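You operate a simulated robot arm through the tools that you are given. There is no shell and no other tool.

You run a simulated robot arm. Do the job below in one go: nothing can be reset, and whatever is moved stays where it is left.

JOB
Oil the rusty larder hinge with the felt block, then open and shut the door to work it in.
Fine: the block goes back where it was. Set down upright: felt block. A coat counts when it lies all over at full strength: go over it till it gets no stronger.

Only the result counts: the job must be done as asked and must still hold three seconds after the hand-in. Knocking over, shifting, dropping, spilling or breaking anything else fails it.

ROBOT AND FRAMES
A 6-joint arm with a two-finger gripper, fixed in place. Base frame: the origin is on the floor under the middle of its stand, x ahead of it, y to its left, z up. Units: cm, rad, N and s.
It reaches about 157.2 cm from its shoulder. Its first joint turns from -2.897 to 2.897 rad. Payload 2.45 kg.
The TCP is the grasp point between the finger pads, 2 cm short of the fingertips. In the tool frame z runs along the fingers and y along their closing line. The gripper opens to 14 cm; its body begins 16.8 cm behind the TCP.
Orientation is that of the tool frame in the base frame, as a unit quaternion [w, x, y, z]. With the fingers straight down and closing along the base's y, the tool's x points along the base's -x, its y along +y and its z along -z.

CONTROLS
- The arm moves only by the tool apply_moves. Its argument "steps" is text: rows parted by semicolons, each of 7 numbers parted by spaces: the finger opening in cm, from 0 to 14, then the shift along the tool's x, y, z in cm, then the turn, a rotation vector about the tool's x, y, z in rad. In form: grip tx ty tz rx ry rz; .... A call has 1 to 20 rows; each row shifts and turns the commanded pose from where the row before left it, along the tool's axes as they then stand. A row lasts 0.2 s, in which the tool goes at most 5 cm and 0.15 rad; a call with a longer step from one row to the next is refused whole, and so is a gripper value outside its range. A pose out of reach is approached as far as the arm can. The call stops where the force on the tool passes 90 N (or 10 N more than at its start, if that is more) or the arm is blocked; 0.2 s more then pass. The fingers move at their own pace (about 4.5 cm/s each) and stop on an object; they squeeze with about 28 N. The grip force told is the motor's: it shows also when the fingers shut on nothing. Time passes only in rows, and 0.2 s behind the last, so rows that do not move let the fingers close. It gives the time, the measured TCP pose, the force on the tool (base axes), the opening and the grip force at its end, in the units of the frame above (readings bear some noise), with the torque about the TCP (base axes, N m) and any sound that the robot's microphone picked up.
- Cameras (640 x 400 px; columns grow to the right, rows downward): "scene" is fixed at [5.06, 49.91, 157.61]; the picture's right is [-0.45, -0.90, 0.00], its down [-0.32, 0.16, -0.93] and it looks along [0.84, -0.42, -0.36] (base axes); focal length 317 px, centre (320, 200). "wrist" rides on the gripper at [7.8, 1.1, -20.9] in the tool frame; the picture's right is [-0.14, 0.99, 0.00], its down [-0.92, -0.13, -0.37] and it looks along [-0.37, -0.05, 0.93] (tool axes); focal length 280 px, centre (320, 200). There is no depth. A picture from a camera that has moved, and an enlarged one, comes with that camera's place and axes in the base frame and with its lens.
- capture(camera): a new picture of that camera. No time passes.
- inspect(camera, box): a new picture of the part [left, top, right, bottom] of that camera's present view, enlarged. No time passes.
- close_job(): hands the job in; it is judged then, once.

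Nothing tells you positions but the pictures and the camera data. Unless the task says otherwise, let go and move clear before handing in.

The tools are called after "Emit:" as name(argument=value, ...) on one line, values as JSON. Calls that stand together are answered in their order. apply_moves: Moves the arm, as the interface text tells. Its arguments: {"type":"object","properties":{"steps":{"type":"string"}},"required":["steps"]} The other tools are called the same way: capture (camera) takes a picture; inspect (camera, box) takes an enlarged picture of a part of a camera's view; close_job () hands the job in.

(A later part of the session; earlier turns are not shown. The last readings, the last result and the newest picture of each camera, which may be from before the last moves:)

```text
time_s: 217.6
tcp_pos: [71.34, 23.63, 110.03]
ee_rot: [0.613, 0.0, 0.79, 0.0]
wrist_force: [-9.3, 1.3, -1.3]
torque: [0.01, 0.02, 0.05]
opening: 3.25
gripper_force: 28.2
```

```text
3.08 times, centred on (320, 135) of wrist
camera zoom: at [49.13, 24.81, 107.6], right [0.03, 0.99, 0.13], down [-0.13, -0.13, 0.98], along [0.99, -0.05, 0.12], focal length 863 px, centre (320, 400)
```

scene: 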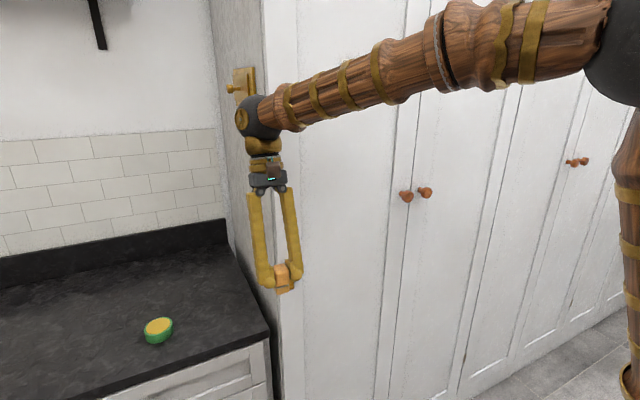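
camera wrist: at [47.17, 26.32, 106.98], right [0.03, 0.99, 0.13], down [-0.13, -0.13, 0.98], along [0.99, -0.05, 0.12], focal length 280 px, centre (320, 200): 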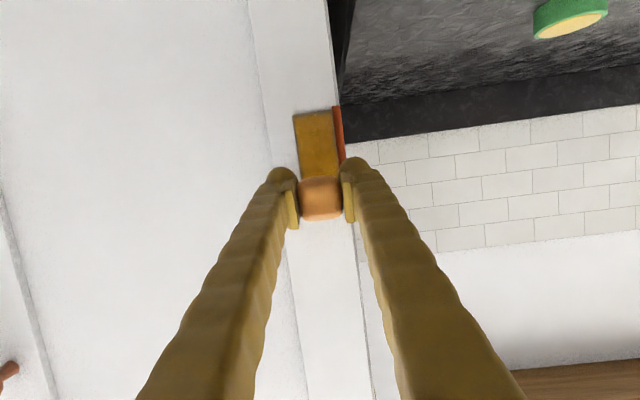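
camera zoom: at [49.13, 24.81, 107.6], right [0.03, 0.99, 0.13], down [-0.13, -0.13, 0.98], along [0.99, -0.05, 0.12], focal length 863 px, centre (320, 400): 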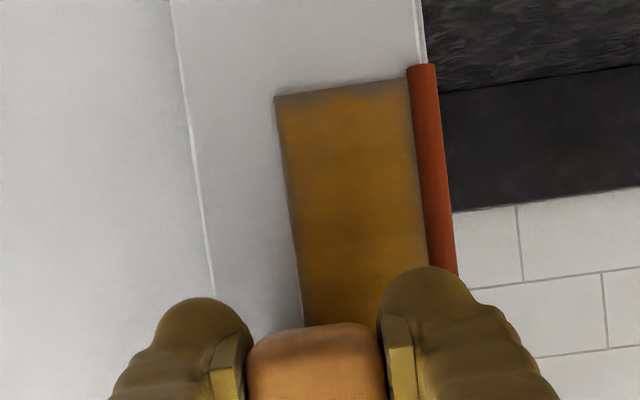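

Emit:
apply_moves(steps="2 -0.02 0 0.07 0 0 0;2 -0.2 0 -0.04 0 0 0;2 0 -0.2 0.01 0 0 0;2 0 0.2 0.01 0 0 0;2 0 0.25 0.01 0 0 0;2 0.2 0 0.06 0 0 0;2 -0.2 0 -0.04 0 0 0;2 0 0.25 0.01 0 0 0;2 0 0.25 0.01 0 0 0;2 0.2 0 0.06 0 0 0;2 -0.2 0 -0.04 0 0 0;2 0 0.25 0.01 0 0 0;2 0 0.25 0.01 0 0 0;2 0.2 0 0.06 0 0 0;2 -0.2 0 -0.04 0 0 0;2 0 0.25 0.01 0 0 0;2 0 0.25 0.01 0 0 0;2 0 0 0 0 0 0")

Emit:
inspect(camera="wrist", box=[270, 70, 370, 200])

```text
time_s: 221.4
tcp_pos: [71.51, 25.4, 110.31]
ee_rot: [0.613, 0.0, 0.79, 0.0]
wrist_force: [-14.8, -5.5, -0.6]
torque: [-0.01, 0.1, -0.07]
opening: 3.24
gripper_force: 28.3
```

```text
3.08 times, centred on (320, 135) of wrist
camera zoom: at [49.38, 26.56, 107.84], right [0.03, 0.99, 0.13], down [-0.13, -0.13, 0.98], along [0.99, -0.05, 0.12], focal length 863 px, centre (320, 400)
```

zoom: 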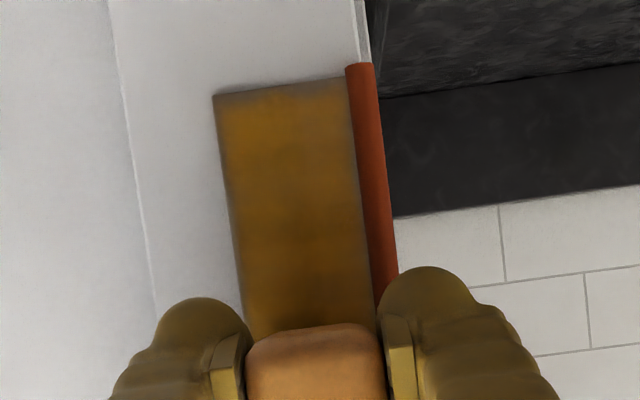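

Emit:
apply_moves(steps="2 0 0.15 0 0 0 0;2 0.29 0 0.078 0 0 0;2 0.29 0 0.078 0 0 0;2 0.29 0 0.078 0 0 0;2 0.29 0 0.078 0 0 0;2 0.29 0 0.078 0 0 0;2 0.29 0 0.078 0 0 0;2 0.29 0 0.078 0 0 0;2 0.29 0 0.078 0 0 0;2 0.29 0 0.078 0 0 0;2 0.29 0 0.078 0 0 0;2 0.29 0 0.078 0 0 0;2 0.29 0 0.078 0 0 0;2 0.29 0 0.078 0 0 0;2 0.29 0 0.078 0 0 0;2 0 0 0 0 0 0")

Emit:
inspect(camera="scene", box=[278, 260, 302, 278])

```text
time_s: 224.8
tcp_pos: [71.49, 25.47, 106.08]
ee_rot: [0.612, 0.0, 0.791, 0.0]
wrist_force: [-11.4, -1.5, 2.0]
torque: [-0.01, -0.01, -0.06]
opening: 3.23
gripper_force: 27.3
```

```text
16.00 times, centred on (290, 269) of scene
camera zoom: at [5.06, 49.91, 157.61], right [-0.45, -0.9, 0.0], down [-0.32, 0.16, -0.93], along [0.84, -0.42, -0.36], focal length 5073 px, centre (800, -904)
```

zoom: 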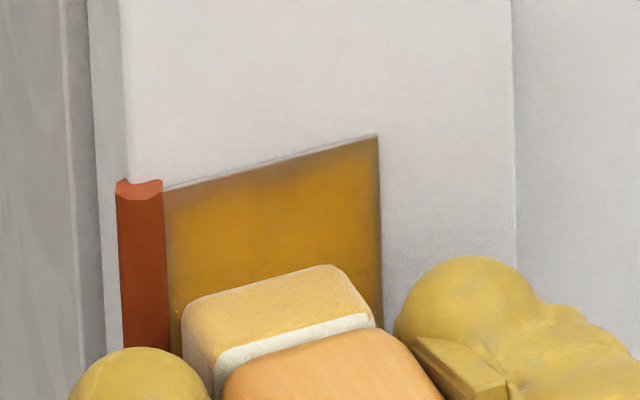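

Emit:
apply_moves(steps="2 0.29 0 0.08 0 0 0;2 0.29 0 0.08 0 0 0;2 0.29 0 0.08 0 0 0;2 0.29 0 0.08 0 0 0;2 0.29 0 0.08 0 0 0;2 0.29 0 0.08 0 0 0;2 0.29 0 0.08 0 0 0;2 0.29 0 0.08 0 0 0;2 0.29 0 0.08 0 0 0;2 0.29 0 0.08 0 0 0;2 0.29 0 0.08 0 0 0;2 0.29 0 0.08 0 0 0;2 0.29 0 0.08 0 0 0;2 0.29 0 0.08 0 0 0;2 0.29 0 0.08 0 0 0;2 0 0 0 0 0 0")

Emit:
inspect(camera="scene", box=[262, 255, 318, 300])

Emit:
inspect(camera="wrist", box=[270, 120, 370, 250])

```text
time_s: 228.2
tcp_pos: [71.73, 25.6, 101.6]
ee_rot: [0.614, 0.001, 0.789, -0.001]
wrist_force: [-13.2, -0.7, 2.2]
torque: [-0.01, 0.07, 0.02]
opening: 3.25
gripper_force: 28.5
```

```text
8.89 times, centred on (290, 278) of scene
camera zoom: at [5.06, 49.91, 157.61], right [-0.45, -0.9, 0.0], down [-0.32, 0.16, -0.93], along [0.84, -0.42, -0.36], focal length 2818 px, centre (587, -489)
```

zoom: 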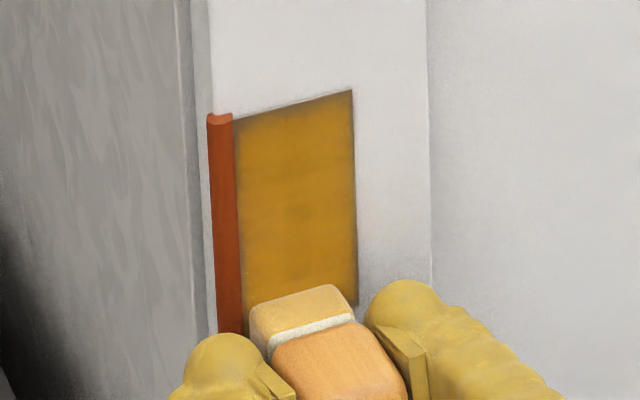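

```text
3.08 times, centred on (320, 185) of wrist
camera zoom: at [49.52, 26.68, 99.03], right [0.03, 0.99, 0.13], down [-0.13, -0.13, 0.98], along [0.99, -0.05, 0.12], focal length 863 px, centre (320, 246)
```

zoom: 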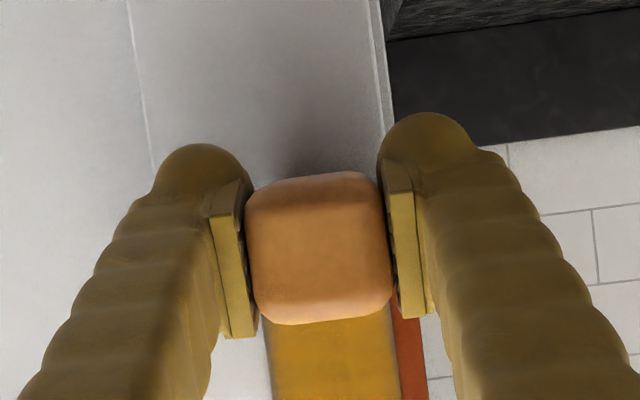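

Emit:
apply_moves(steps="2 0.29 0 0.085 0 0 0;2 0 0.15 0.01 0 0 0;2 0 -0.25 0.01 0 0 0;2 -0.2 0 -0.04 0 0 0;2 0.2 0 0.06 0 0 0;2 0 -0.25 0.01 0 0 0;2 0 -0.25 0.01 0 0 0;2 -0.2 0 -0.04 0 0 0;2 0.2 0 0.06 0 0 0;2 0 -0.25 0.01 0 0 0;2 0 -0.25 0.01 0 0 0;2 -0.2 0 -0.04 0 0 0;2 0.2 0 0.06 0 0 0;2 0 -0.25 0.01 0 0 0;2 0 -0.25 0.01 0 0 0;2 0 0 0 0 0 0")

```text
time_s: 231.6
tcp_pos: [71.82, 23.89, 101.3]
ee_rot: [0.614, 0.0, 0.789, 0.0]
wrist_force: [-8.3, 3.6, -0.3]
torque: [0.07, 0.06, 0.08]
opening: 3.24
gripper_force: 27.6
```

Contact held throughout the bottom rub. I'll pull clear and look at the whole leaf.

Emit:
apply_moves(steps="2 0 -0.2 0.02 0 0 0;2 0 -0.2 0.01 0 0 0;2 0 0.2 0.01 0 0 0;2 0.05 0 -0.3 0 0 0;2 0.1 0 -1 0 0 0;2 -3.5 1.5 -2.5 0 0 0;2 -3.5 1.5 -2.5 0 0 0;2 -2 1.5 -2 0 0 0;2 0 0 0 0 0 0")

Emit:
capture(camera="wrist")

Emit:
inspect(camera="wrist", box=[250, 60, 350, 170])

```text
time_s: 233.6
tcp_pos: [66.03, 28.12, 111.78]
ee_rot: [0.613, 0.0, 0.79, 0.0]
wrist_force: [-0.4, 0.2, -0.1]
torque: [0.02, 0.03, -0.05]
opening: 3.23
gripper_force: 28.0
```

```text
taken
camera wrist: at [43.84, 29.26, 109.34], right [0.04, 0.99, 0.13], down [-0.13, -0.13, 0.98], along [0.99, -0.05, 0.12], focal length 280 px, centre (320, 200)
```

wrist: 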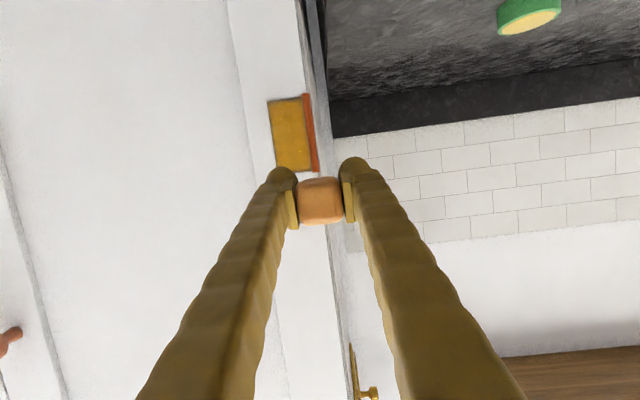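

```text
3.64 times, centred on (300, 115) of wrist
camera zoom: at [43.84, 29.26, 109.34], right [0.04, 0.99, 0.13], down [-0.13, -0.13, 0.98], along [0.99, -0.05, 0.12], focal length 1020 px, centre (393, 509)
```

zoom: 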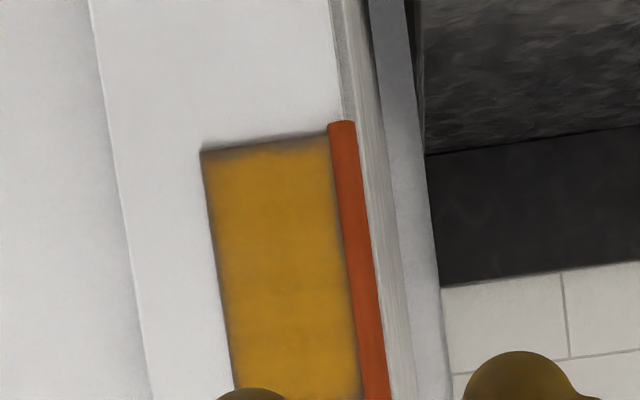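

Emit:
apply_moves(steps="2 -3 1.5 -2.5 0 0 0;2 -3 1.5 -2.5 0 0 0;2 -3 1 -1 0 0 0;2 0 0 0 0 0 0")

Emit:
inspect(camera="scene", box=[278, 260, 310, 280])

Emit:
inspect(camera="scene", box=[278, 276, 310, 296])

Emit:
inspect(camera="wrist", box=[220, 20, 320, 130])

```text
time_s: 234.6
tcp_pos: [62.62, 32.23, 122.13]
ee_rot: [0.614, 0.0, 0.79, 0.0]
wrist_force: [0.1, -0.9, 0.1]
torque: [-0.01, -0.03, 0.03]
opening: 3.26
gripper_force: 28.2
```

```text
16.00 times, centred on (294, 270) of scene
camera zoom: at [5.06, 49.91, 157.61], right [-0.45, -0.9, 0.0], down [-0.32, 0.16, -0.93], along [0.84, -0.42, -0.36], focal length 5073 px, centre (736, -920)
```

zoom: 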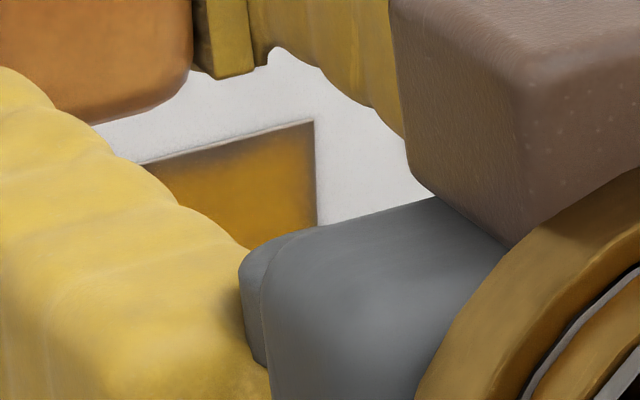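

```text
16.00 times, centred on (294, 286) of scene
camera zoom: at [5.06, 49.91, 157.61], right [-0.45, -0.9, 0.0], down [-0.32, 0.16, -0.93], along [0.84, -0.42, -0.36], focal length 5073 px, centre (736, -1176)
```

zoom: 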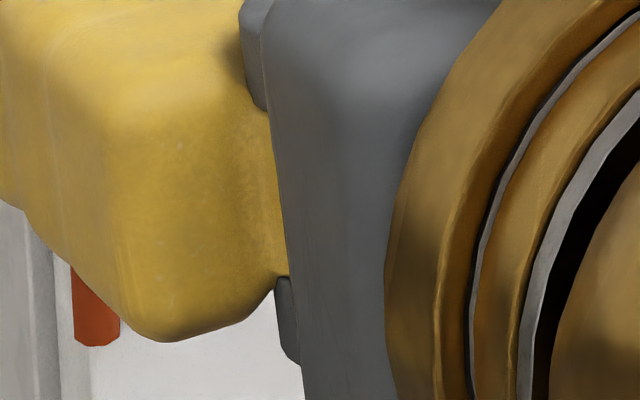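

```text
3.64 times, centred on (270, 75) of wrist
camera zoom: at [40.29, 33.33, 119.64], right [0.03, 0.99, 0.13], down [-0.13, -0.13, 0.98], along [0.99, -0.05, 0.12], focal length 1020 px, centre (502, 654)
```

zoom: 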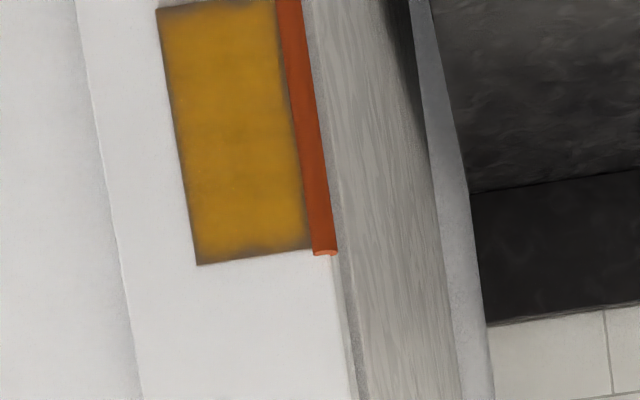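

The rim is fading but the top edge and the corner by the knuckle still need more. I'll go back and rub the top edge thoroughly.

Emit:
apply_moves(steps="2 2.39 -1.75 2.67 0 0 0;2 2.39 -1.75 2.67 0 0 0;2 2.39 -1.75 2.67 0 0 0;2 2.39 -1.75 2.67 0 0 0;2 -0.2 0 0.78 0 0 0;2 -0.05 0 0.2 0 0 0;2 0 0 0 0 0 0")

```text
time_s: 236.2
tcp_pos: [71.56, 25.31, 110.14]
ee_rot: [0.613, 0.0, 0.79, 0.0]
wrist_force: [-0.4, -0.8, 0.8]
torque: [-0.03, -0.03, 0.02]
opening: 3.24
gripper_force: 28.2
```

Emit:
apply_moves(steps="2 -0.03 0 0.12 0 0 0;2 -0.02 0 0.08 0 0 0;2 0 0 0 0 0 0")

```text
time_s: 237.0
tcp_pos: [71.69, 25.26, 110.12]
ee_rot: [0.613, 0.0, 0.79, 0.0]
wrist_force: [-0.4, 0.1, 0.4]
torque: [0.02, 0.01, -0.01]
opening: 3.24
gripper_force: 28.1
```

Emit:
apply_moves(steps="2 -0.03 0 0.12 0 0 0;2 -0.02 0 0.06 0 0 0;2 0 0 0 0 0 0")

```text
time_s: 237.8
tcp_pos: [71.87, 25.07, 110.29]
ee_rot: [0.613, -0.001, 0.79, 0.0]
wrist_force: [-17.6, 5.5, 0.9]
torque: [0.02, 0.12, 0.14]
opening: 3.23
gripper_force: 28.6
```

Emit:
apply_moves(steps="2 0 0.3 0.01 0 0 0;2 0 0.3 0.01 0 0 0;2 0 -0.3 0.01 0 0 0;2 0 0.3 0.01 0 0 0;2 0.15 0 0.045 0 0 0;2 0 -0.4 0.01 0 0 0;2 0 -0.4 0.01 0 0 0;2 0 -0.4 0.01 0 0 0;2 0 -0.4 0.01 0 0 0;2 0 -0.4 0.01 0 0 0;2 -0.15 0 -0.03 0 0 0;2 0 0.4 0.01 0 0 0;2 0 0.4 0.01 0 0 0;2 0 0.4 0.01 0 0 0;2 0 0.4 0.01 0 0 0;2 0 0.4 0.01 0 0 0;2 0 0 0 0 0 0")

```text
time_s: 241.4
tcp_pos: [72.0, 25.82, 110.23]
ee_rot: [0.613, 0.0, 0.79, 0.0]
wrist_force: [-22.0, -7.3, -0.4]
torque: [-0.07, 0.13, -0.11]
opening: 3.27
gripper_force: 28.4
```

Emit:
apply_moves(steps="2 0.05 0 -0.3 0 0 0;2 3 0 0.5 0 0 0;2 2 0 0 0 0 0;2 0 0 0 0 0 0")

Emit:
inspect(camera="scene", box=[276, 260, 308, 280])

Emit:
inspect(camera="scene", box=[262, 255, 318, 300])

```text
time_s: 242.4
tcp_pos: [70.85, 25.87, 105.25]
ee_rot: [0.614, -0.001, 0.79, 0.0]
wrist_force: [0.8, -0.6, -0.6]
torque: [-0.01, 0.0, 0.02]
opening: 3.24
gripper_force: 28.2
```

```text
16.00 times, centred on (292, 270) of scene
camera zoom: at [5.06, 49.91, 157.61], right [-0.45, -0.9, 0.0], down [-0.32, 0.16, -0.93], along [0.84, -0.42, -0.36], focal length 5073 px, centre (768, -920)
```

zoom: 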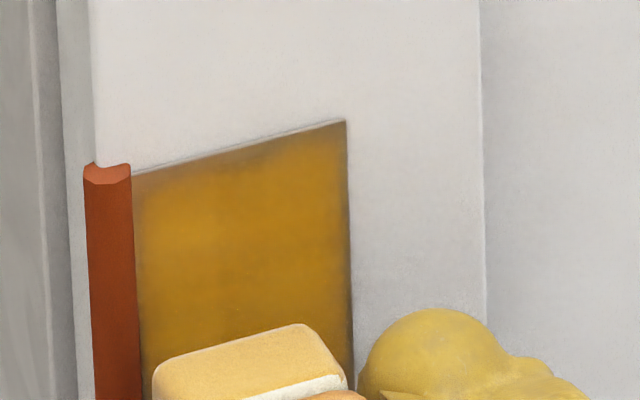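

```text
8.89 times, centred on (290, 278) of scene
camera zoom: at [5.06, 49.91, 157.61], right [-0.45, -0.9, 0.0], down [-0.32, 0.16, -0.93], along [0.84, -0.42, -0.36], focal length 2818 px, centre (587, -489)
```

zoom: 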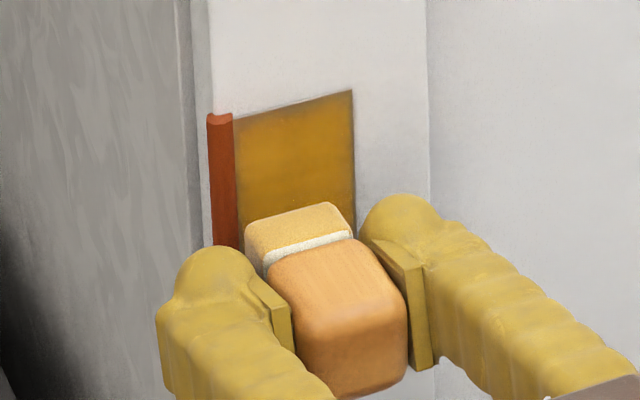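

The top edge is much better now but the block has slid back about 1.2 cm, so I'll re-grip and reload once more, then finish the edges.

Emit:
apply_moves(steps="2 0.74 0 -2.9 0 0 0;2 -2.78 1.53 -2.75 0 0 0;2 -2.78 1.53 -2.75 0 0 0;2 -2.78 1.53 -2.75 0 0 0;2 -2.78 1.53 -2.75 0 0 0;2 0 0 0 0 0.1428 0;2 0 0 0 0 0.1428 0;2 0 0 0 0 0.1428 0;2 0 0 0 0 0.1428 0;2 0 0 0 0 0.1428 0;2 0 0 0 0 0.1428 0;2 0 0 0 0 0.1428 0;2 0 0 0 0 0.1428 0;2 0 0 0 0 0.1428 0;2 0 0 0 0 0.1428 0;2 0 0 0 0 0.1428 0;2 0 0 0 0 0 0")

Emit:
inspect(camera="wrist", box=[240, 130, 400, 230])

Emit:
inspect(camera="scene", box=[262, 255, 318, 300])

```text
time_s: 246.0
tcp_pos: [59.96, 32.0, 118.58]
ee_rot: [-0.126, -0.001, 0.992, 0.0]
wrist_force: [0.4, 0.4, 0.0]
torque: [-0.01, 0.02, 0.0]
opening: 3.25
gripper_force: 28.0
```

```text
4.00 times, centred on (320, 180) of wrist
camera zoom: at [57.64, 33.16, 140.77], right [0.13, 0.99, -0.03], down [0.98, -0.13, 0.13], along [0.12, -0.05, -0.99], focal length 1122 px, centre (320, 280)
```

zoom: 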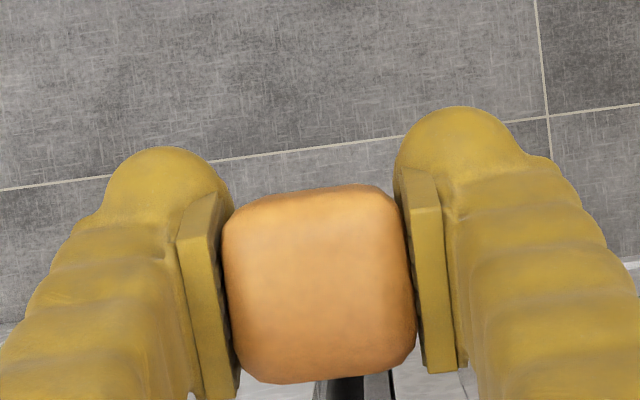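

```text
8.89 times, centred on (290, 278) of scene
camera zoom: at [5.06, 49.91, 157.61], right [-0.45, -0.9, 0.0], down [-0.32, 0.16, -0.93], along [0.84, -0.42, -0.36], focal length 2818 px, centre (587, -489)
```

zoom: 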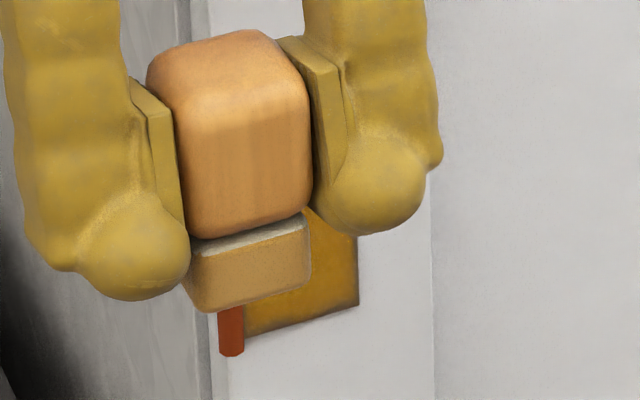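

Emit:
apply_moves(steps="2 -0.969 3.26 -0.247 0 0 0;2 -0.969 3.26 -0.247 0 0 0;2 -0.969 3.26 -0.247 0 0 0;2 -0.969 3.26 -0.247 0 0 0;2 -3.42 0 1.335 0 0 0;2 -3.42 0 1.335 0 0 0;2 -3.42 0 1.335 0 0 0;2 -3.42 0 1.335 0 0 0;2 -3.42 0 1.335 0 0 0;2 -3.42 0 1.335 0 0 0;2 -3.42 0 1.335 0 0 0;2 -0.742 0 2.907 0 0 0;2 -0.742 0 2.907 0 0 0;2 -0.4 0 1.55 0 0 0;2 0 0 0 0 0 0")

Emit:
inspect(camera="scene", box=[136, 292, 232, 352])

```text
time_s: 249.2
tcp_pos: [84.95, 44.89, 96.1]
ee_rot: [-0.124, 0.0, 0.992, 0.001]
wrist_force: [0.7, -0.1, -0.7]
torque: [0.03, -0.02, 0.01]
opening: 3.24
gripper_force: 27.4
```

```text
6.67 times, centred on (184, 322) of scene
camera zoom: at [5.06, 49.91, 157.61], right [-0.45, -0.9, 0.0], down [-0.32, 0.16, -0.93], along [0.84, -0.42, -0.36], focal length 2114 px, centre (1227, -613)
```

zoom: 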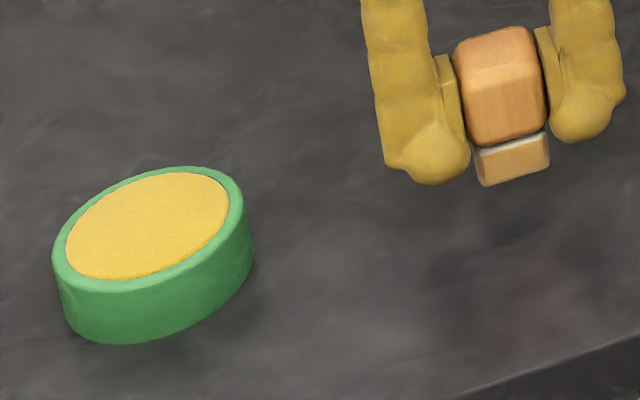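

Emit:
apply_moves(steps="2 -0.346 0 1.357 0 0 0;2 -0.05 0 0.19 0 0 0;2 -0.025 0 0.097 0 0 0;2 0 0 0 0 0 0")

```text
time_s: 250.2
tcp_pos: [85.06, 44.96, 94.44]
ee_rot: [-0.125, 0.0, 0.992, 0.0]
wrist_force: [0.2, -0.9, -0.4]
torque: [0.0, -0.01, 0.0]
opening: 3.26
gripper_force: 28.3
```

Emit:
apply_moves(steps="2 -0.025 0 0.097 0 0 0;2 -0.025 0 0.097 0 0 0;2 0 0 0 0 0 0")

```text
time_s: 251.0
tcp_pos: [85.01, 44.97, 94.23]
ee_rot: [-0.124, 0.001, 0.992, 0.0]
wrist_force: [-0.8, -0.1, -0.2]
torque: [0.0, 0.03, -0.01]
opening: 3.23
gripper_force: 28.3
```

Emit:
apply_moves(steps="2 -0.025 0 0.097 0 0 0;2 -0.025 0 0.097 0 0 0;2 0 0 0 0 0 0")

Emit:
inspect(camera="scene", box=[136, 292, 232, 352])

```text
time_s: 251.8
tcp_pos: [84.95, 45.11, 94.22]
ee_rot: [-0.124, 0.0, 0.992, -0.001]
wrist_force: [1.1, -2.1, 10.0]
torque: [0.01, 0.06, 0.06]
opening: 3.25
gripper_force: 28.0
```

```text
6.67 times, centred on (184, 322) of scene
camera zoom: at [5.06, 49.91, 157.61], right [-0.45, -0.9, 0.0], down [-0.32, 0.16, -0.93], along [0.84, -0.42, -0.36], focal length 2114 px, centre (1227, -613)
```

zoom: 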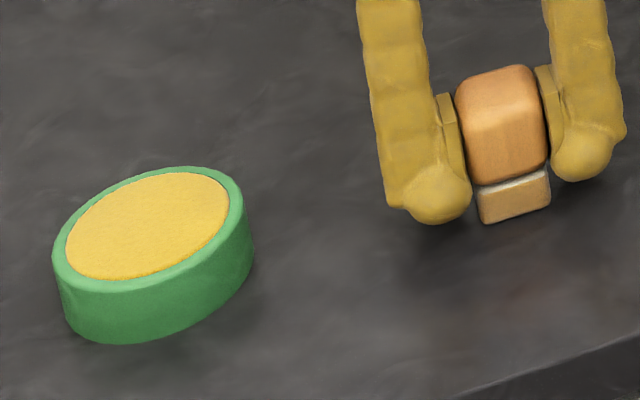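

Emit:
apply_moves(steps="2 0 0 -0.04 0 0 0;3.8 0 0 0 0 0 0;5 0 0 0 0 0 0;7 0 0 0 0 0 0;7 0 0 0 0 0 0;7 0.17 0 -0.68 0 0 0;7 0.17 0 -0.68 0 0 0;7 0 0 0 0 0 0")

Emit:
inspect(camera="wrist", box=[240, 130, 400, 230])

Emit:
inspect(camera="scene", box=[136, 292, 232, 352])

```text
time_s: 253.6
tcp_pos: [85.05, 44.97, 95.59]
ee_rot: [-0.125, 0.0, 0.992, -0.001]
wrist_force: [-0.5, 0.2, -1.0]
torque: [0.02, 0.01, 0.02]
opening: 7.0
gripper_force: 0.1
```

```text
4.00 times, centred on (320, 180) of wrist
camera zoom: at [82.56, 46.22, 117.56], right [0.13, 0.99, -0.03], down [0.98, -0.13, 0.13], along [0.12, -0.05, -0.99], focal length 1122 px, centre (320, 280)
```

zoom: 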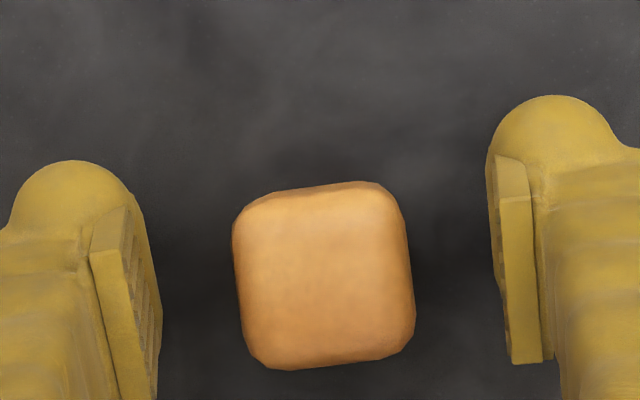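

```text
6.67 times, centred on (184, 322) of scene
camera zoom: at [5.06, 49.91, 157.61], right [-0.45, -0.9, 0.0], down [-0.32, 0.16, -0.93], along [0.84, -0.42, -0.36], focal length 2114 px, centre (1227, -613)
```

zoom: 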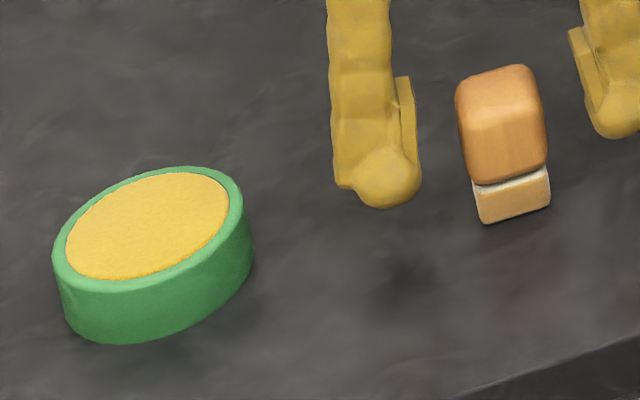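

Emit:
apply_moves(steps="2 0 0 0 0 0 0;2 0 0 0 0 0 0;2 0 0 0 0 0 0;2 0 0 0 0 0 0;2 0 0 0 0 0 0;2 0.68 0 -2.66 0 0 0;2 0.68 0 -2.66 0 0 0;2 -0.426 3.51 -0.109 0 0 0;2 -0.426 3.51 -0.109 0 0 0;2 -0.426 3.51 -0.109 0 0 0;2 -0.426 3.51 -0.109 0 0 0;2 -0.31 0 1.21 0 0 0;2 -0.31 0 1.21 0 0 0;2 -0.025 0 0.097 0 0 0;2 0 0 0 0 0 0")

Emit:
inspect(camera="wrist", box=[240, 130, 400, 230])

```text
time_s: 256.8
tcp_pos: [86.87, 59.1, 98.45]
ee_rot: [-0.124, 0.0, 0.992, 0.0]
wrist_force: [0.3, -0.9, -0.4]
torque: [0.01, -0.01, 0.01]
opening: 3.27
gripper_force: 28.3
```

```text
4.00 times, centred on (320, 180) of wrist
camera zoom: at [84.32, 60.26, 120.45], right [0.13, 0.99, -0.03], down [0.98, -0.13, 0.13], along [0.12, -0.05, -0.99], focal length 1122 px, centre (320, 280)
```

zoom: 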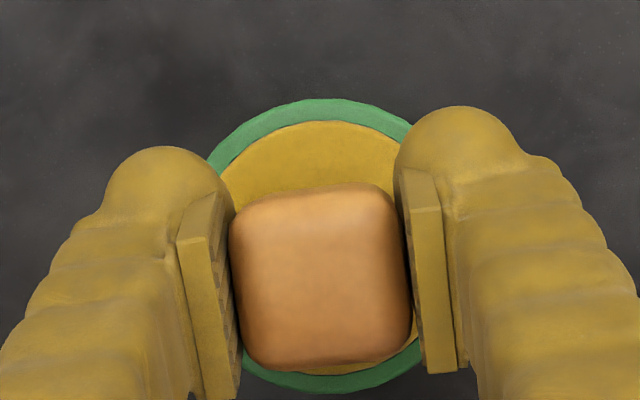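

Emit:
apply_moves(steps="2 -0.025 0 0.097 0 0 0;2 -0.02 0 0.07 0 0 0;2 0 0 0 0 0 0")

```text
time_s: 257.6
tcp_pos: [86.64, 59.1, 98.31]
ee_rot: [-0.124, 0.0, 0.992, 0.0]
wrist_force: [3.7, 1.6, 19.9]
torque: [-0.04, -0.17, -0.03]
opening: 3.24
gripper_force: 28.4
```

Emit:
apply_moves(steps="2 0 0 0 0 0 0;2 0 0 0 0 0 0;2 0 0 0 0 0 0;2 0 0 0 0 0 0;2 0 0 0 0 0 0;2 0.12 0 -0.48 0 0 0;2 0.5 0 -1.94 0 0 0;2 0.74 0 -2.9 0 0 0;2 0.74 0 -2.9 0 0 0;2 3.28 -3 -0.71 0 0 0;2 3.28 -3 -0.71 0 0 0;2 3.28 -3 -0.71 0 0 0;2 3.28 -3 -0.71 0 0 0;2 3.28 -3 -0.71 0 0 0;2 3.28 -3 -0.71 0 0 0;2 3.28 -3 -0.71 0 0 0;2 3.28 -3 -0.71 0 0 0;2 2.9 -3 0.74 0 0 0;2 0 0 0 0 0 0")

Emit:
apply_moves(steps="2 0 0 0 0 -0.1428 0;2 0 0 0 0 -0.1428 0;2 0 0 0 0 -0.1428 0;2 0 0 0 0 -0.1428 0;2 0 0 0 0 -0.1428 0;2 0 0 0 0 -0.1428 0;2 0 0 0 0 -0.1428 0;2 0 0 0 0 -0.1428 0;2 0 0 0 0 -0.1428 0;2 0 0 0 0 -0.1428 0;2 0 0 0 0 -0.1428 0;2 0 0 0 0 0 0")

Emit:
inspect(camera="wrist", box=[220, 40, 320, 150])

```text
time_s: 261.6
tcp_pos: [59.68, 31.95, 118.6]
ee_rot: [-0.125, 0.0, 0.992, 0.0]
wrist_force: [0.1, 0.0, 0.3]
torque: [-0.01, 0.02, -0.02]
opening: 3.23
gripper_force: 28.1
```

```text
time_s: 264.2
tcp_pos: [59.68, 32.08, 118.67]
ee_rot: [0.614, 0.0, 0.789, 0.0]
wrist_force: [0.4, 0.2, -0.4]
torque: [0.0, 0.01, 0.03]
opening: 3.25
gripper_force: 27.7
```

```text
3.64 times, centred on (270, 95) of wrist
camera zoom: at [37.45, 33.24, 116.12], right [0.03, 0.99, 0.13], down [-0.13, -0.13, 0.98], along [0.99, -0.05, 0.12], focal length 1020 px, centre (502, 582)
```

zoom: 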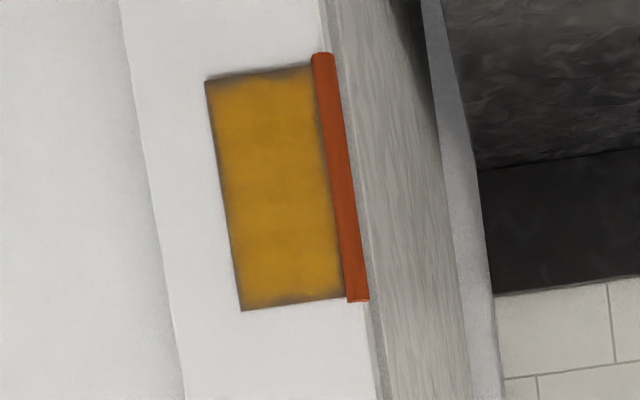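

Emit:
inspect(camera="wrist", box=[270, 52, 326, 92])

Emit:
inspect(camera="wrist", box=[270, 92, 326, 132])

```text
10.00 times, centred on (298, 72) of wrist
camera zoom: at [37.45, 33.24, 116.12], right [0.03, 0.99, 0.13], down [-0.13, -0.13, 0.98], along [0.99, -0.05, 0.12], focal length 2804 px, centre (540, 1480)
```

zoom: 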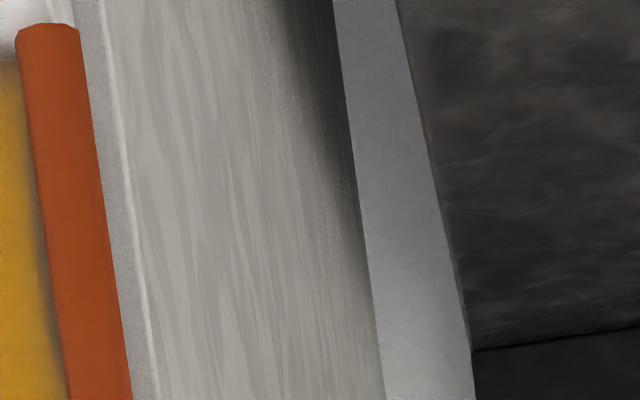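

```text
10.00 times, centred on (298, 112) of wrist
camera zoom: at [37.45, 33.24, 116.12], right [0.03, 0.99, 0.13], down [-0.13, -0.13, 0.98], along [0.99, -0.05, 0.12], focal length 2804 px, centre (540, 1080)
```

zoom: 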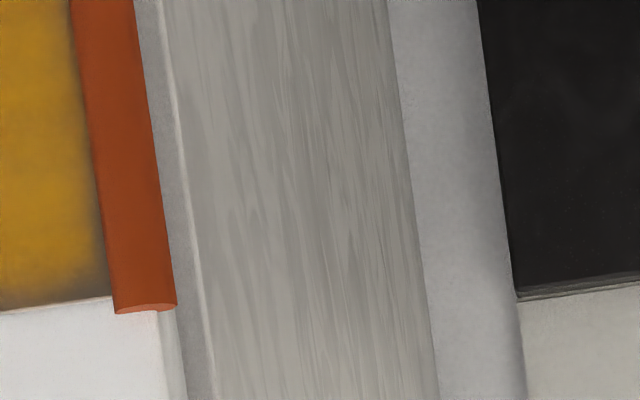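

Emit:
inspect(camera="wrist", box=[232, 54, 288, 89])

Emit:
inspect(camera="wrist", box=[232, 92, 288, 127])

```text
11.43 times, centred on (260, 72) of wrist
camera zoom: at [37.45, 33.24, 116.12], right [0.03, 0.99, 0.13], down [-0.13, -0.13, 0.98], along [0.99, -0.05, 0.12], focal length 3204 px, centre (1006, 1669)
```

zoom: 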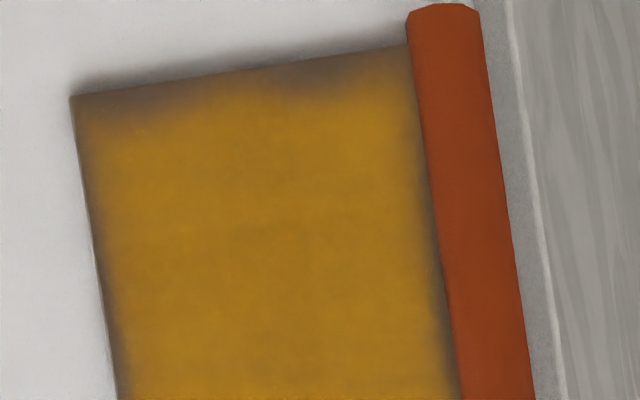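

```text
11.43 times, centred on (260, 110) of wrist
camera zoom: at [37.45, 33.24, 116.12], right [0.03, 0.99, 0.13], down [-0.13, -0.13, 0.98], along [0.99, -0.05, 0.12], focal length 3204 px, centre (1006, 1234)
```

zoom: 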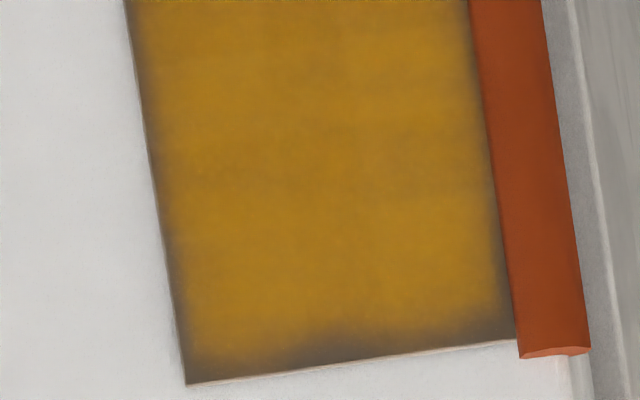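

The close-up shows the outer ring of the leaf is still short of oil, in patches. I'll test rubbing with the felt centred just inside the bottom edge and then compare from this same viewpoint.

Emit:
apply_moves(steps="2 2.64 -1.44 2.86 0 0 0;2 2.64 -1.44 2.86 0 0 0;2 2.64 -1.44 2.86 0 0 0;2 2.64 -1.44 2.86 0 0 0;2 2.64 -1.44 2.86 0 0 0;2 -0.08 0 0.29 0 0 0;2 0 0 0 0 0 0")

```text
time_s: 265.8
tcp_pos: [70.64, 24.83, 102.34]
ee_rot: [0.613, 0.0, 0.79, 0.0]
wrist_force: [-22.7, -4.2, -9.2]
torque: [0.0, 0.3, -0.08]
opening: 3.24
gripper_force: 27.5
```

Emit:
apply_moves(steps="2 0 0.25 0 0 0 0;2 0 -0.25 0.01 0 0 0;2 0 -0.25 0.01 0 0 0;2 0 0.25 0.01 0 0 0;2 0.2 0 0.06 0 0 0;2 -0.2 0 -0.04 0 0 0;2 0 0.25 0.01 0 0 0;2 0 -0.25 0.01 0 0 0;2 0 -0.25 0.01 0 0 0;2 0 0.25 0.01 0 0 0;2 0.2 0 0.06 0 0 0;2 -0.2 0 -0.04 0 0 0;2 0 0 0.01 0 0 0;2 0 0 0 0 0 0")

Emit:
apply_moves(steps="2 0.08 0 -0.29 0 0 0;2 -2.64 1.44 -2.86 0 0 0;2 -2.64 1.44 -2.86 0 0 0;2 -2.64 1.44 -2.86 0 0 0;2 -2.64 1.44 -2.86 0 0 0;2 -2.64 1.44 -2.86 0 0 0;2 0 0 0 0 0 0")

Emit:
inspect(camera="wrist", box=[232, 54, 288, 89])

Emit:
inspect(camera="wrist", box=[232, 92, 288, 127])

```text
time_s: 268.8
tcp_pos: [70.71, 24.77, 102.31]
ee_rot: [0.614, -0.001, 0.79, 0.001]
wrist_force: [-0.2, 0.1, -1.1]
torque: [-0.03, 0.01, -0.02]
opening: 3.27
gripper_force: 27.8
```

```text
time_s: 270.4
tcp_pos: [59.89, 32.08, 118.6]
ee_rot: [0.614, 0.0, 0.789, 0.0]
wrist_force: [0.1, 0.6, 0.3]
torque: [-0.02, 0.0, -0.01]
opening: 3.24
gripper_force: 28.3
```

```text
11.43 times, centred on (260, 72) of wrist
camera zoom: at [37.72, 33.27, 116.17], right [0.03, 0.99, 0.13], down [-0.13, -0.13, 0.98], along [0.99, -0.05, 0.12], focal length 3204 px, centre (1006, 1669)
```

zoom: 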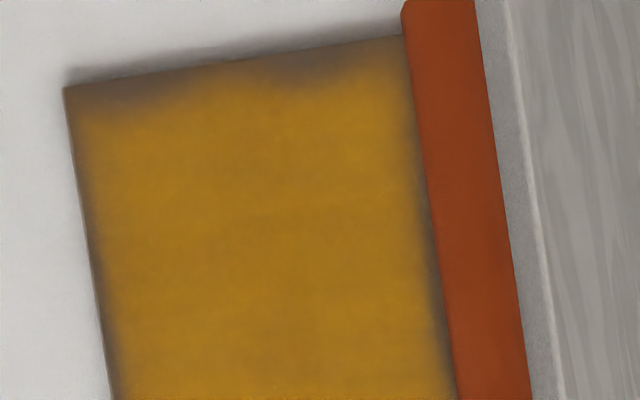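

```text
11.43 times, centred on (260, 110) of wrist
camera zoom: at [37.72, 33.27, 116.17], right [0.03, 0.99, 0.13], down [-0.13, -0.13, 0.98], along [0.99, -0.05, 0.12], focal length 3204 px, centre (1006, 1234)
```

zoom: 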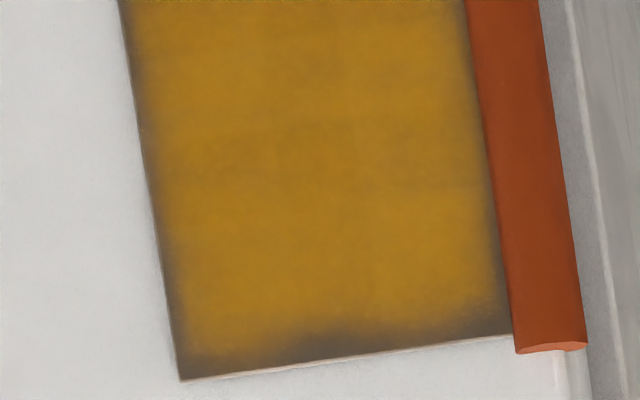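

Comparing presses with the spots they left, the oil seems to go on at the felt's corners. So I'll place the felt's lower corners along the bottom edge (TCP z≈103.5) and sweep sideways, then do the other edges the same way.

Emit:
apply_moves(steps="2 2.416 -1.34 2.744 0 0 0;2 2.416 -1.34 2.744 0 0 0;2 2.416 -1.34 2.744 0 0 0;2 2.416 -1.34 2.744 0 0 0;2 2.416 -1.34 2.744 0 0 0;2 -0.07 0 0.29 0 0 0;2 0 0 0 0 0 0")

```text
time_s: 272.0
tcp_pos: [70.34, 25.36, 103.57]
ee_rot: [0.613, -0.001, 0.79, 0.001]
wrist_force: [0.5, -0.5, -0.7]
torque: [0.03, 0.01, 0.01]
opening: 3.25
gripper_force: 28.2
```

Emit:
apply_moves(steps="2 -0.06 0 0.24 0 0 0;2 -0.03 0 0.12 0 0 0;2 0 0 0 0 0 0")

```text
time_s: 272.8
tcp_pos: [70.78, 25.31, 103.48]
ee_rot: [0.613, 0.0, 0.79, 0.0]
wrist_force: [-24.5, 1.0, 3.0]
torque: [0.0, -0.13, 0.01]
opening: 3.27
gripper_force: 27.7
```

Emit:
apply_moves(steps="2 0 0.2 0.01 0 0 0;2 0 -0.25 0.01 0 0 0;2 0 -0.25 0.01 0 0 0;2 0 -0.25 0.01 0 0 0;2 0 -0.25 0.01 0 0 0;2 0 -0.25 0.01 0 0 0;2 0 -0.25 0.01 0 0 0;2 0 -0.25 0.01 0 0 0;2 0 -0.25 0.01 0 0 0;2 0 -0.25 0.01 0 0 0;2 0 0 0 0 0 0")

```text
time_s: 275.2
tcp_pos: [70.93, 23.24, 103.63]
ee_rot: [0.613, 0.0, 0.79, 0.0]
wrist_force: [-22.3, 7.3, -1.8]
torque: [0.03, 0.07, 0.11]
opening: 3.29
gripper_force: 27.8
```

Contact held all along that stroke. I'll stroke back at a slightly lower height.

Emit:
apply_moves(steps="2 0.25 0 0.07 0 0 0;2 0 0.25 0.01 0 0 0;2 0 0.25 0.01 0 0 0;2 0 0.25 0.01 0 0 0;2 0 0.25 0.01 0 0 0;2 0 0.25 0.01 0 0 0;2 0 0.25 0.01 0 0 0;2 0 0.25 0.01 0 0 0;2 0 0.25 0.01 0 0 0;2 0 0.25 0.01 0 0 0;2 0 0 0 0 0 0")

Emit:
inspect(camera="wrist", box=[270, 120, 370, 250])

```text
time_s: 277.6
tcp_pos: [70.87, 25.52, 103.25]
ee_rot: [0.613, 0.0, 0.79, 0.0]
wrist_force: [-0.2, -0.7, 0.3]
torque: [0.0, -0.02, 0.01]
opening: 3.25
gripper_force: 28.4
```

```text
3.08 times, centred on (320, 185) of wrist
camera zoom: at [48.71, 26.7, 100.76], right [0.03, 0.99, 0.13], down [-0.13, -0.13, 0.98], along [0.99, -0.05, 0.12], focal length 863 px, centre (320, 246)
```

zoom: 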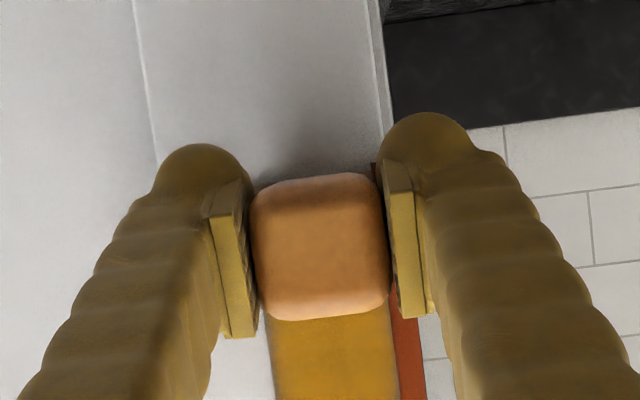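

Emit:
apply_moves(steps="2 0.1 0 -0.39 0 0 0;2 -2.5 -0.1 -0.64 0 0 0;2 -2.5 -0.1 -0.64 0 0 0;2 0 0 0 0 0 0")

Emit:
inspect(camera="wrist", box=[280, 95, 360, 155])

```text
time_s: 278.6
tcp_pos: [70.65, 25.3, 108.45]
ee_rot: [0.614, 0.0, 0.79, -0.001]
wrist_force: [-0.2, -0.1, -0.4]
torque: [-0.01, 0.01, 0.01]
opening: 3.26
gripper_force: 28.0
```

```text
6.67 times, centred on (320, 125) of wrist
camera zoom: at [48.36, 26.46, 105.91], right [0.03, 0.99, 0.13], down [-0.13, -0.13, 0.98], along [0.99, -0.05, 0.12], focal length 1869 px, centre (320, 700)
```

zoom: 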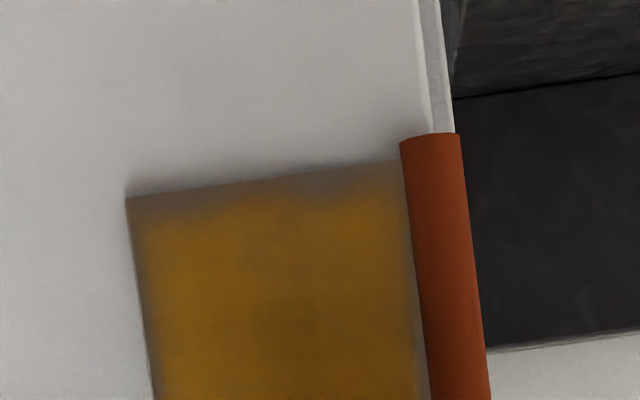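

Emit:
apply_moves(steps="2 0.1 0 -0.4 0 0 0;2 0.1 1.7 -4.3 0 0 0;2 -2.5 1.7 -3.2 0 0 0;2 -2.5 1.7 -2.6 0 0 0;2 -2.4 1.7 -2.3 0 0 0;2 0 0 0 0 0 0")

Emit:
inspect(camera="wrist", box=[232, 44, 288, 79])

Emit:
inspect(camera="wrist", box=[232, 82, 288, 117])

```text
time_s: 280.0
tcp_pos: [59.95, 32.19, 118.7]
ee_rot: [0.614, 0.0, 0.789, 0.0]
wrist_force: [-0.3, 0.1, 0.3]
torque: [0.01, 0.02, 0.0]
opening: 3.25
gripper_force: 28.0
```

```text
11.43 times, centred on (260, 62) of wrist
camera zoom: at [37.76, 33.48, 116.25], right [0.03, 0.99, 0.13], down [-0.13, -0.13, 0.98], along [0.99, -0.05, 0.12], focal length 3204 px, centre (1006, 1783)
```

zoom: 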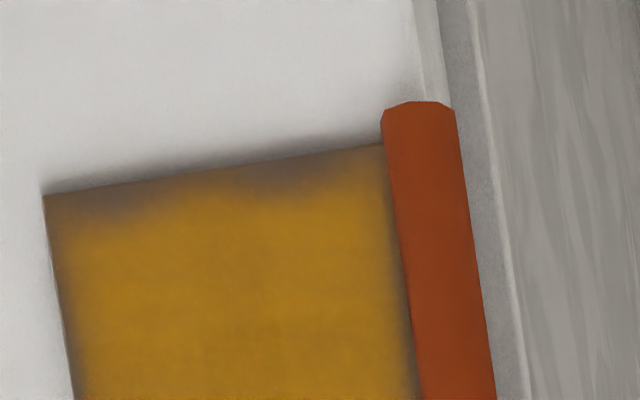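

```text
11.43 times, centred on (260, 100) of wrist
camera zoom: at [37.76, 33.48, 116.25], right [0.03, 0.99, 0.13], down [-0.13, -0.13, 0.98], along [0.99, -0.05, 0.12], focal length 3204 px, centre (1006, 1349)
```

zoom: 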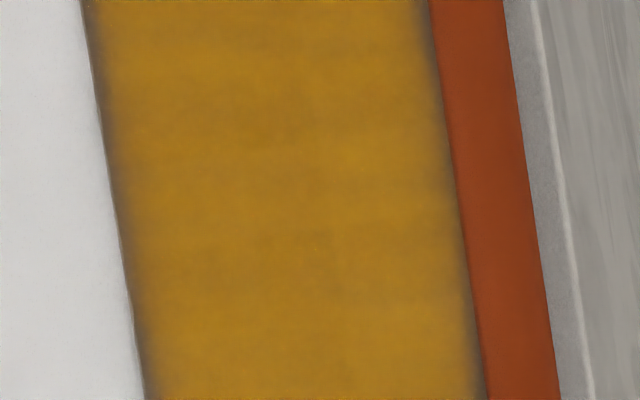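

Emit:
apply_moves(steps="2 2.74 -1.44 2.9 0 0 0;2 2.74 -1.44 2.9 0 0 0;2 2.74 -1.44 2.9 0 0 0;2 2.74 -1.44 2.9 0 0 0;2 2.74 -1.44 2.9 0 0 0;2 0 0 0 0 0 0")

```text
time_s: 281.4
tcp_pos: [70.66, 24.92, 101.6]
ee_rot: [0.614, 0.001, 0.79, -0.001]
wrist_force: [0.5, 0.7, -0.8]
torque: [0.0, 0.02, 0.05]
opening: 3.27
gripper_force: 27.9
```

Emit:
apply_moves(steps="2 0.388 0 0.1 0 0 0;2 -0.05 0 0.2 0 0 0;2 -0.03 0 0.1 0 0 0;2 0 0 0 0 0 0")

```text
time_s: 282.4
tcp_pos: [70.92, 24.86, 101.26]
ee_rot: [0.614, 0.0, 0.79, 0.0]
wrist_force: [0.8, 0.3, -1.3]
torque: [0.0, 0.02, 0.03]
opening: 3.26
gripper_force: 28.4
```

Emit:
apply_moves(steps="2 -0.03 0 0.12 0 0 0;2 0 0 0 0 0 0;2 0 0 0 0 0 0")

```text
time_s: 283.2
tcp_pos: [70.95, 24.81, 101.4]
ee_rot: [0.613, 0.0, 0.79, 0.0]
wrist_force: [-25.2, 0.9, -4.0]
torque: [-0.01, 0.2, 0.03]
opening: 3.27
gripper_force: 28.3
```

Emit:
apply_moves(steps="2 0 0 0 0 0 0;2 0 0 0 0 0 0;2 0 0 0 0 0 0;2 0 0 0 0 0 0;2 0 0 0 0 0 0;2 0.1 0 -0.39 0 0 0;2 -2.74 1.44 -2.9 0 0 0;2 -2.74 1.44 -2.9 0 0 0;2 -2.74 1.44 -2.9 0 0 0;2 -2.74 1.44 -2.9 0 0 0;2 -2.74 1.44 -2.9 0 0 0;2 0 0 0 0 0 0")

Emit:
inspect(camera="wrist", box=[232, 44, 288, 79])

Emit:
inspect(camera="wrist", box=[232, 90, 288, 125])

```text
time_s: 285.8
tcp_pos: [59.84, 32.44, 118.34]
ee_rot: [0.613, 0.0, 0.79, 0.0]
wrist_force: [0.7, -0.3, 0.1]
torque: [0.0, 0.0, 0.0]
opening: 3.28
gripper_force: 27.9
```

```text
11.43 times, centred on (260, 62) of wrist
camera zoom: at [37.71, 33.41, 115.71], right [0.03, 0.99, 0.13], down [-0.13, -0.13, 0.98], along [0.99, -0.05, 0.12], focal length 3204 px, centre (1006, 1783)
```

zoom: 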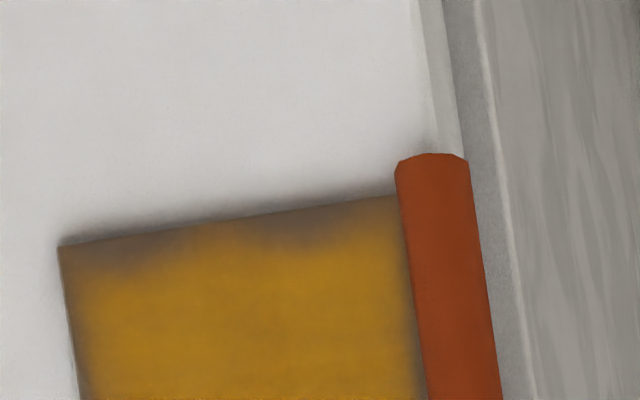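

```text
11.43 times, centred on (260, 108) of wrist
camera zoom: at [37.71, 33.41, 115.71], right [0.03, 0.99, 0.13], down [-0.13, -0.13, 0.98], along [0.99, -0.05, 0.12], focal length 3204 px, centre (1006, 1257)
```

zoom: 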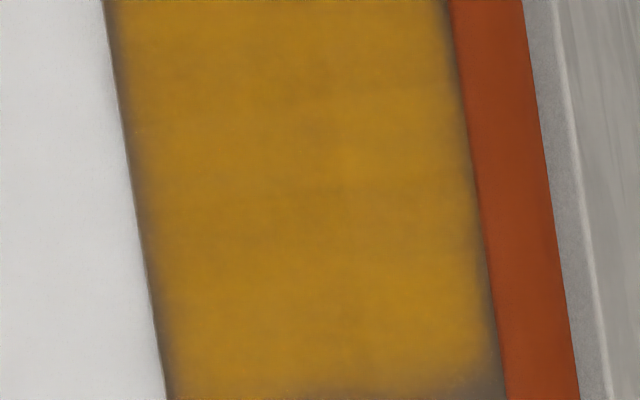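

The edge pattern has stayed identical through several firm rubs from the same viewpoint, so it is a fixed fade at the plate's border and not missing oil. I'll do one last full pass over the leaf with the loaded felt to be safe.

Emit:
apply_moves(steps="2 1.48 -1.95 3.11 0 0 0;2 1.48 -1.95 3.11 0 0 0;2 1.48 -1.95 3.11 0 0 0;2 1.48 -1.95 3.11 0 0 0;2 0 0 0 0 0 0")

```text
time_s: 287.0
tcp_pos: [70.63, 24.23, 109.47]
ee_rot: [0.613, 0.0, 0.79, 0.0]
wrist_force: [0.4, 0.1, -1.0]
torque: [0.0, 0.01, 0.02]
opening: 3.25
gripper_force: 28.0
```

Emit:
apply_moves(steps="2 -0.07 0.1 0.29 0 0 0;2 -0.03 0 0.1 0 0 0;2 0 0 0 0 0 0")

```text
time_s: 287.8
tcp_pos: [70.94, 24.34, 109.46]
ee_rot: [0.613, -0.001, 0.79, 0.0]
wrist_force: [-21.2, 0.0, 5.0]
torque: [0.02, -0.1, 0.0]
opening: 3.25
gripper_force: 27.7
```

Emit:
apply_moves(steps="2 0.37 0.5 0.105 0 0 0;2 0.37 0.5 0.105 0 0 0;2 0.37 -0.5 0.105 0 0 0;2 0.37 -0.5 0.105 0 0 0;2 0.37 0.5 0.105 0 0 0;2 0.37 0.5 0.105 0 0 0;2 0.37 -0.5 0.105 0 0 0;2 0.37 -0.5 0.105 0 0 0;2 0.37 0.5 0.105 0 0 0;2 0.37 0.5 0.105 0 0 0;2 0.37 -0.5 0.105 0 0 0;2 0.37 -0.5 0.105 0 0 0;2 0.37 0.5 0.105 0 0 0;2 0.37 0.5 0.105 0 0 0;2 0.37 -0.5 0.105 0 0 0;2 0.37 -0.5 0.105 0 0 0;2 0.37 0.5 0.105 0 0 0;2 0.37 0.5 0.105 0 0 0;2 0 0 0 0 0 0")

Emit:
apply_moves(steps="2 0 -0.5 0.03 0 0 0;2 0.3 -0.5 0.09 0 0 0;2 0 -0.5 0.02 0 0 0;2 0.3 0.5 0.09 0 0 0;2 0 0.5 0.01 0 0 0;2 0 0.4 0.01 0 0 0;2 0 0 0 0 0 0")

```text
time_s: 291.8
tcp_pos: [71.11, 25.46, 102.28]
ee_rot: [0.613, 0.0, 0.79, 0.0]
wrist_force: [-5.0, -2.0, -1.6]
torque: [0.02, 0.14, -0.05]
opening: 3.27
gripper_force: 27.4
```

```text
time_s: 293.4
tcp_pos: [71.21, 25.23, 101.66]
ee_rot: [0.614, 0.0, 0.789, -0.001]
wrist_force: [-15.8, -5.2, -1.2]
torque: [0.0, 0.18, -0.13]
opening: 3.25
gripper_force: 28.2
```

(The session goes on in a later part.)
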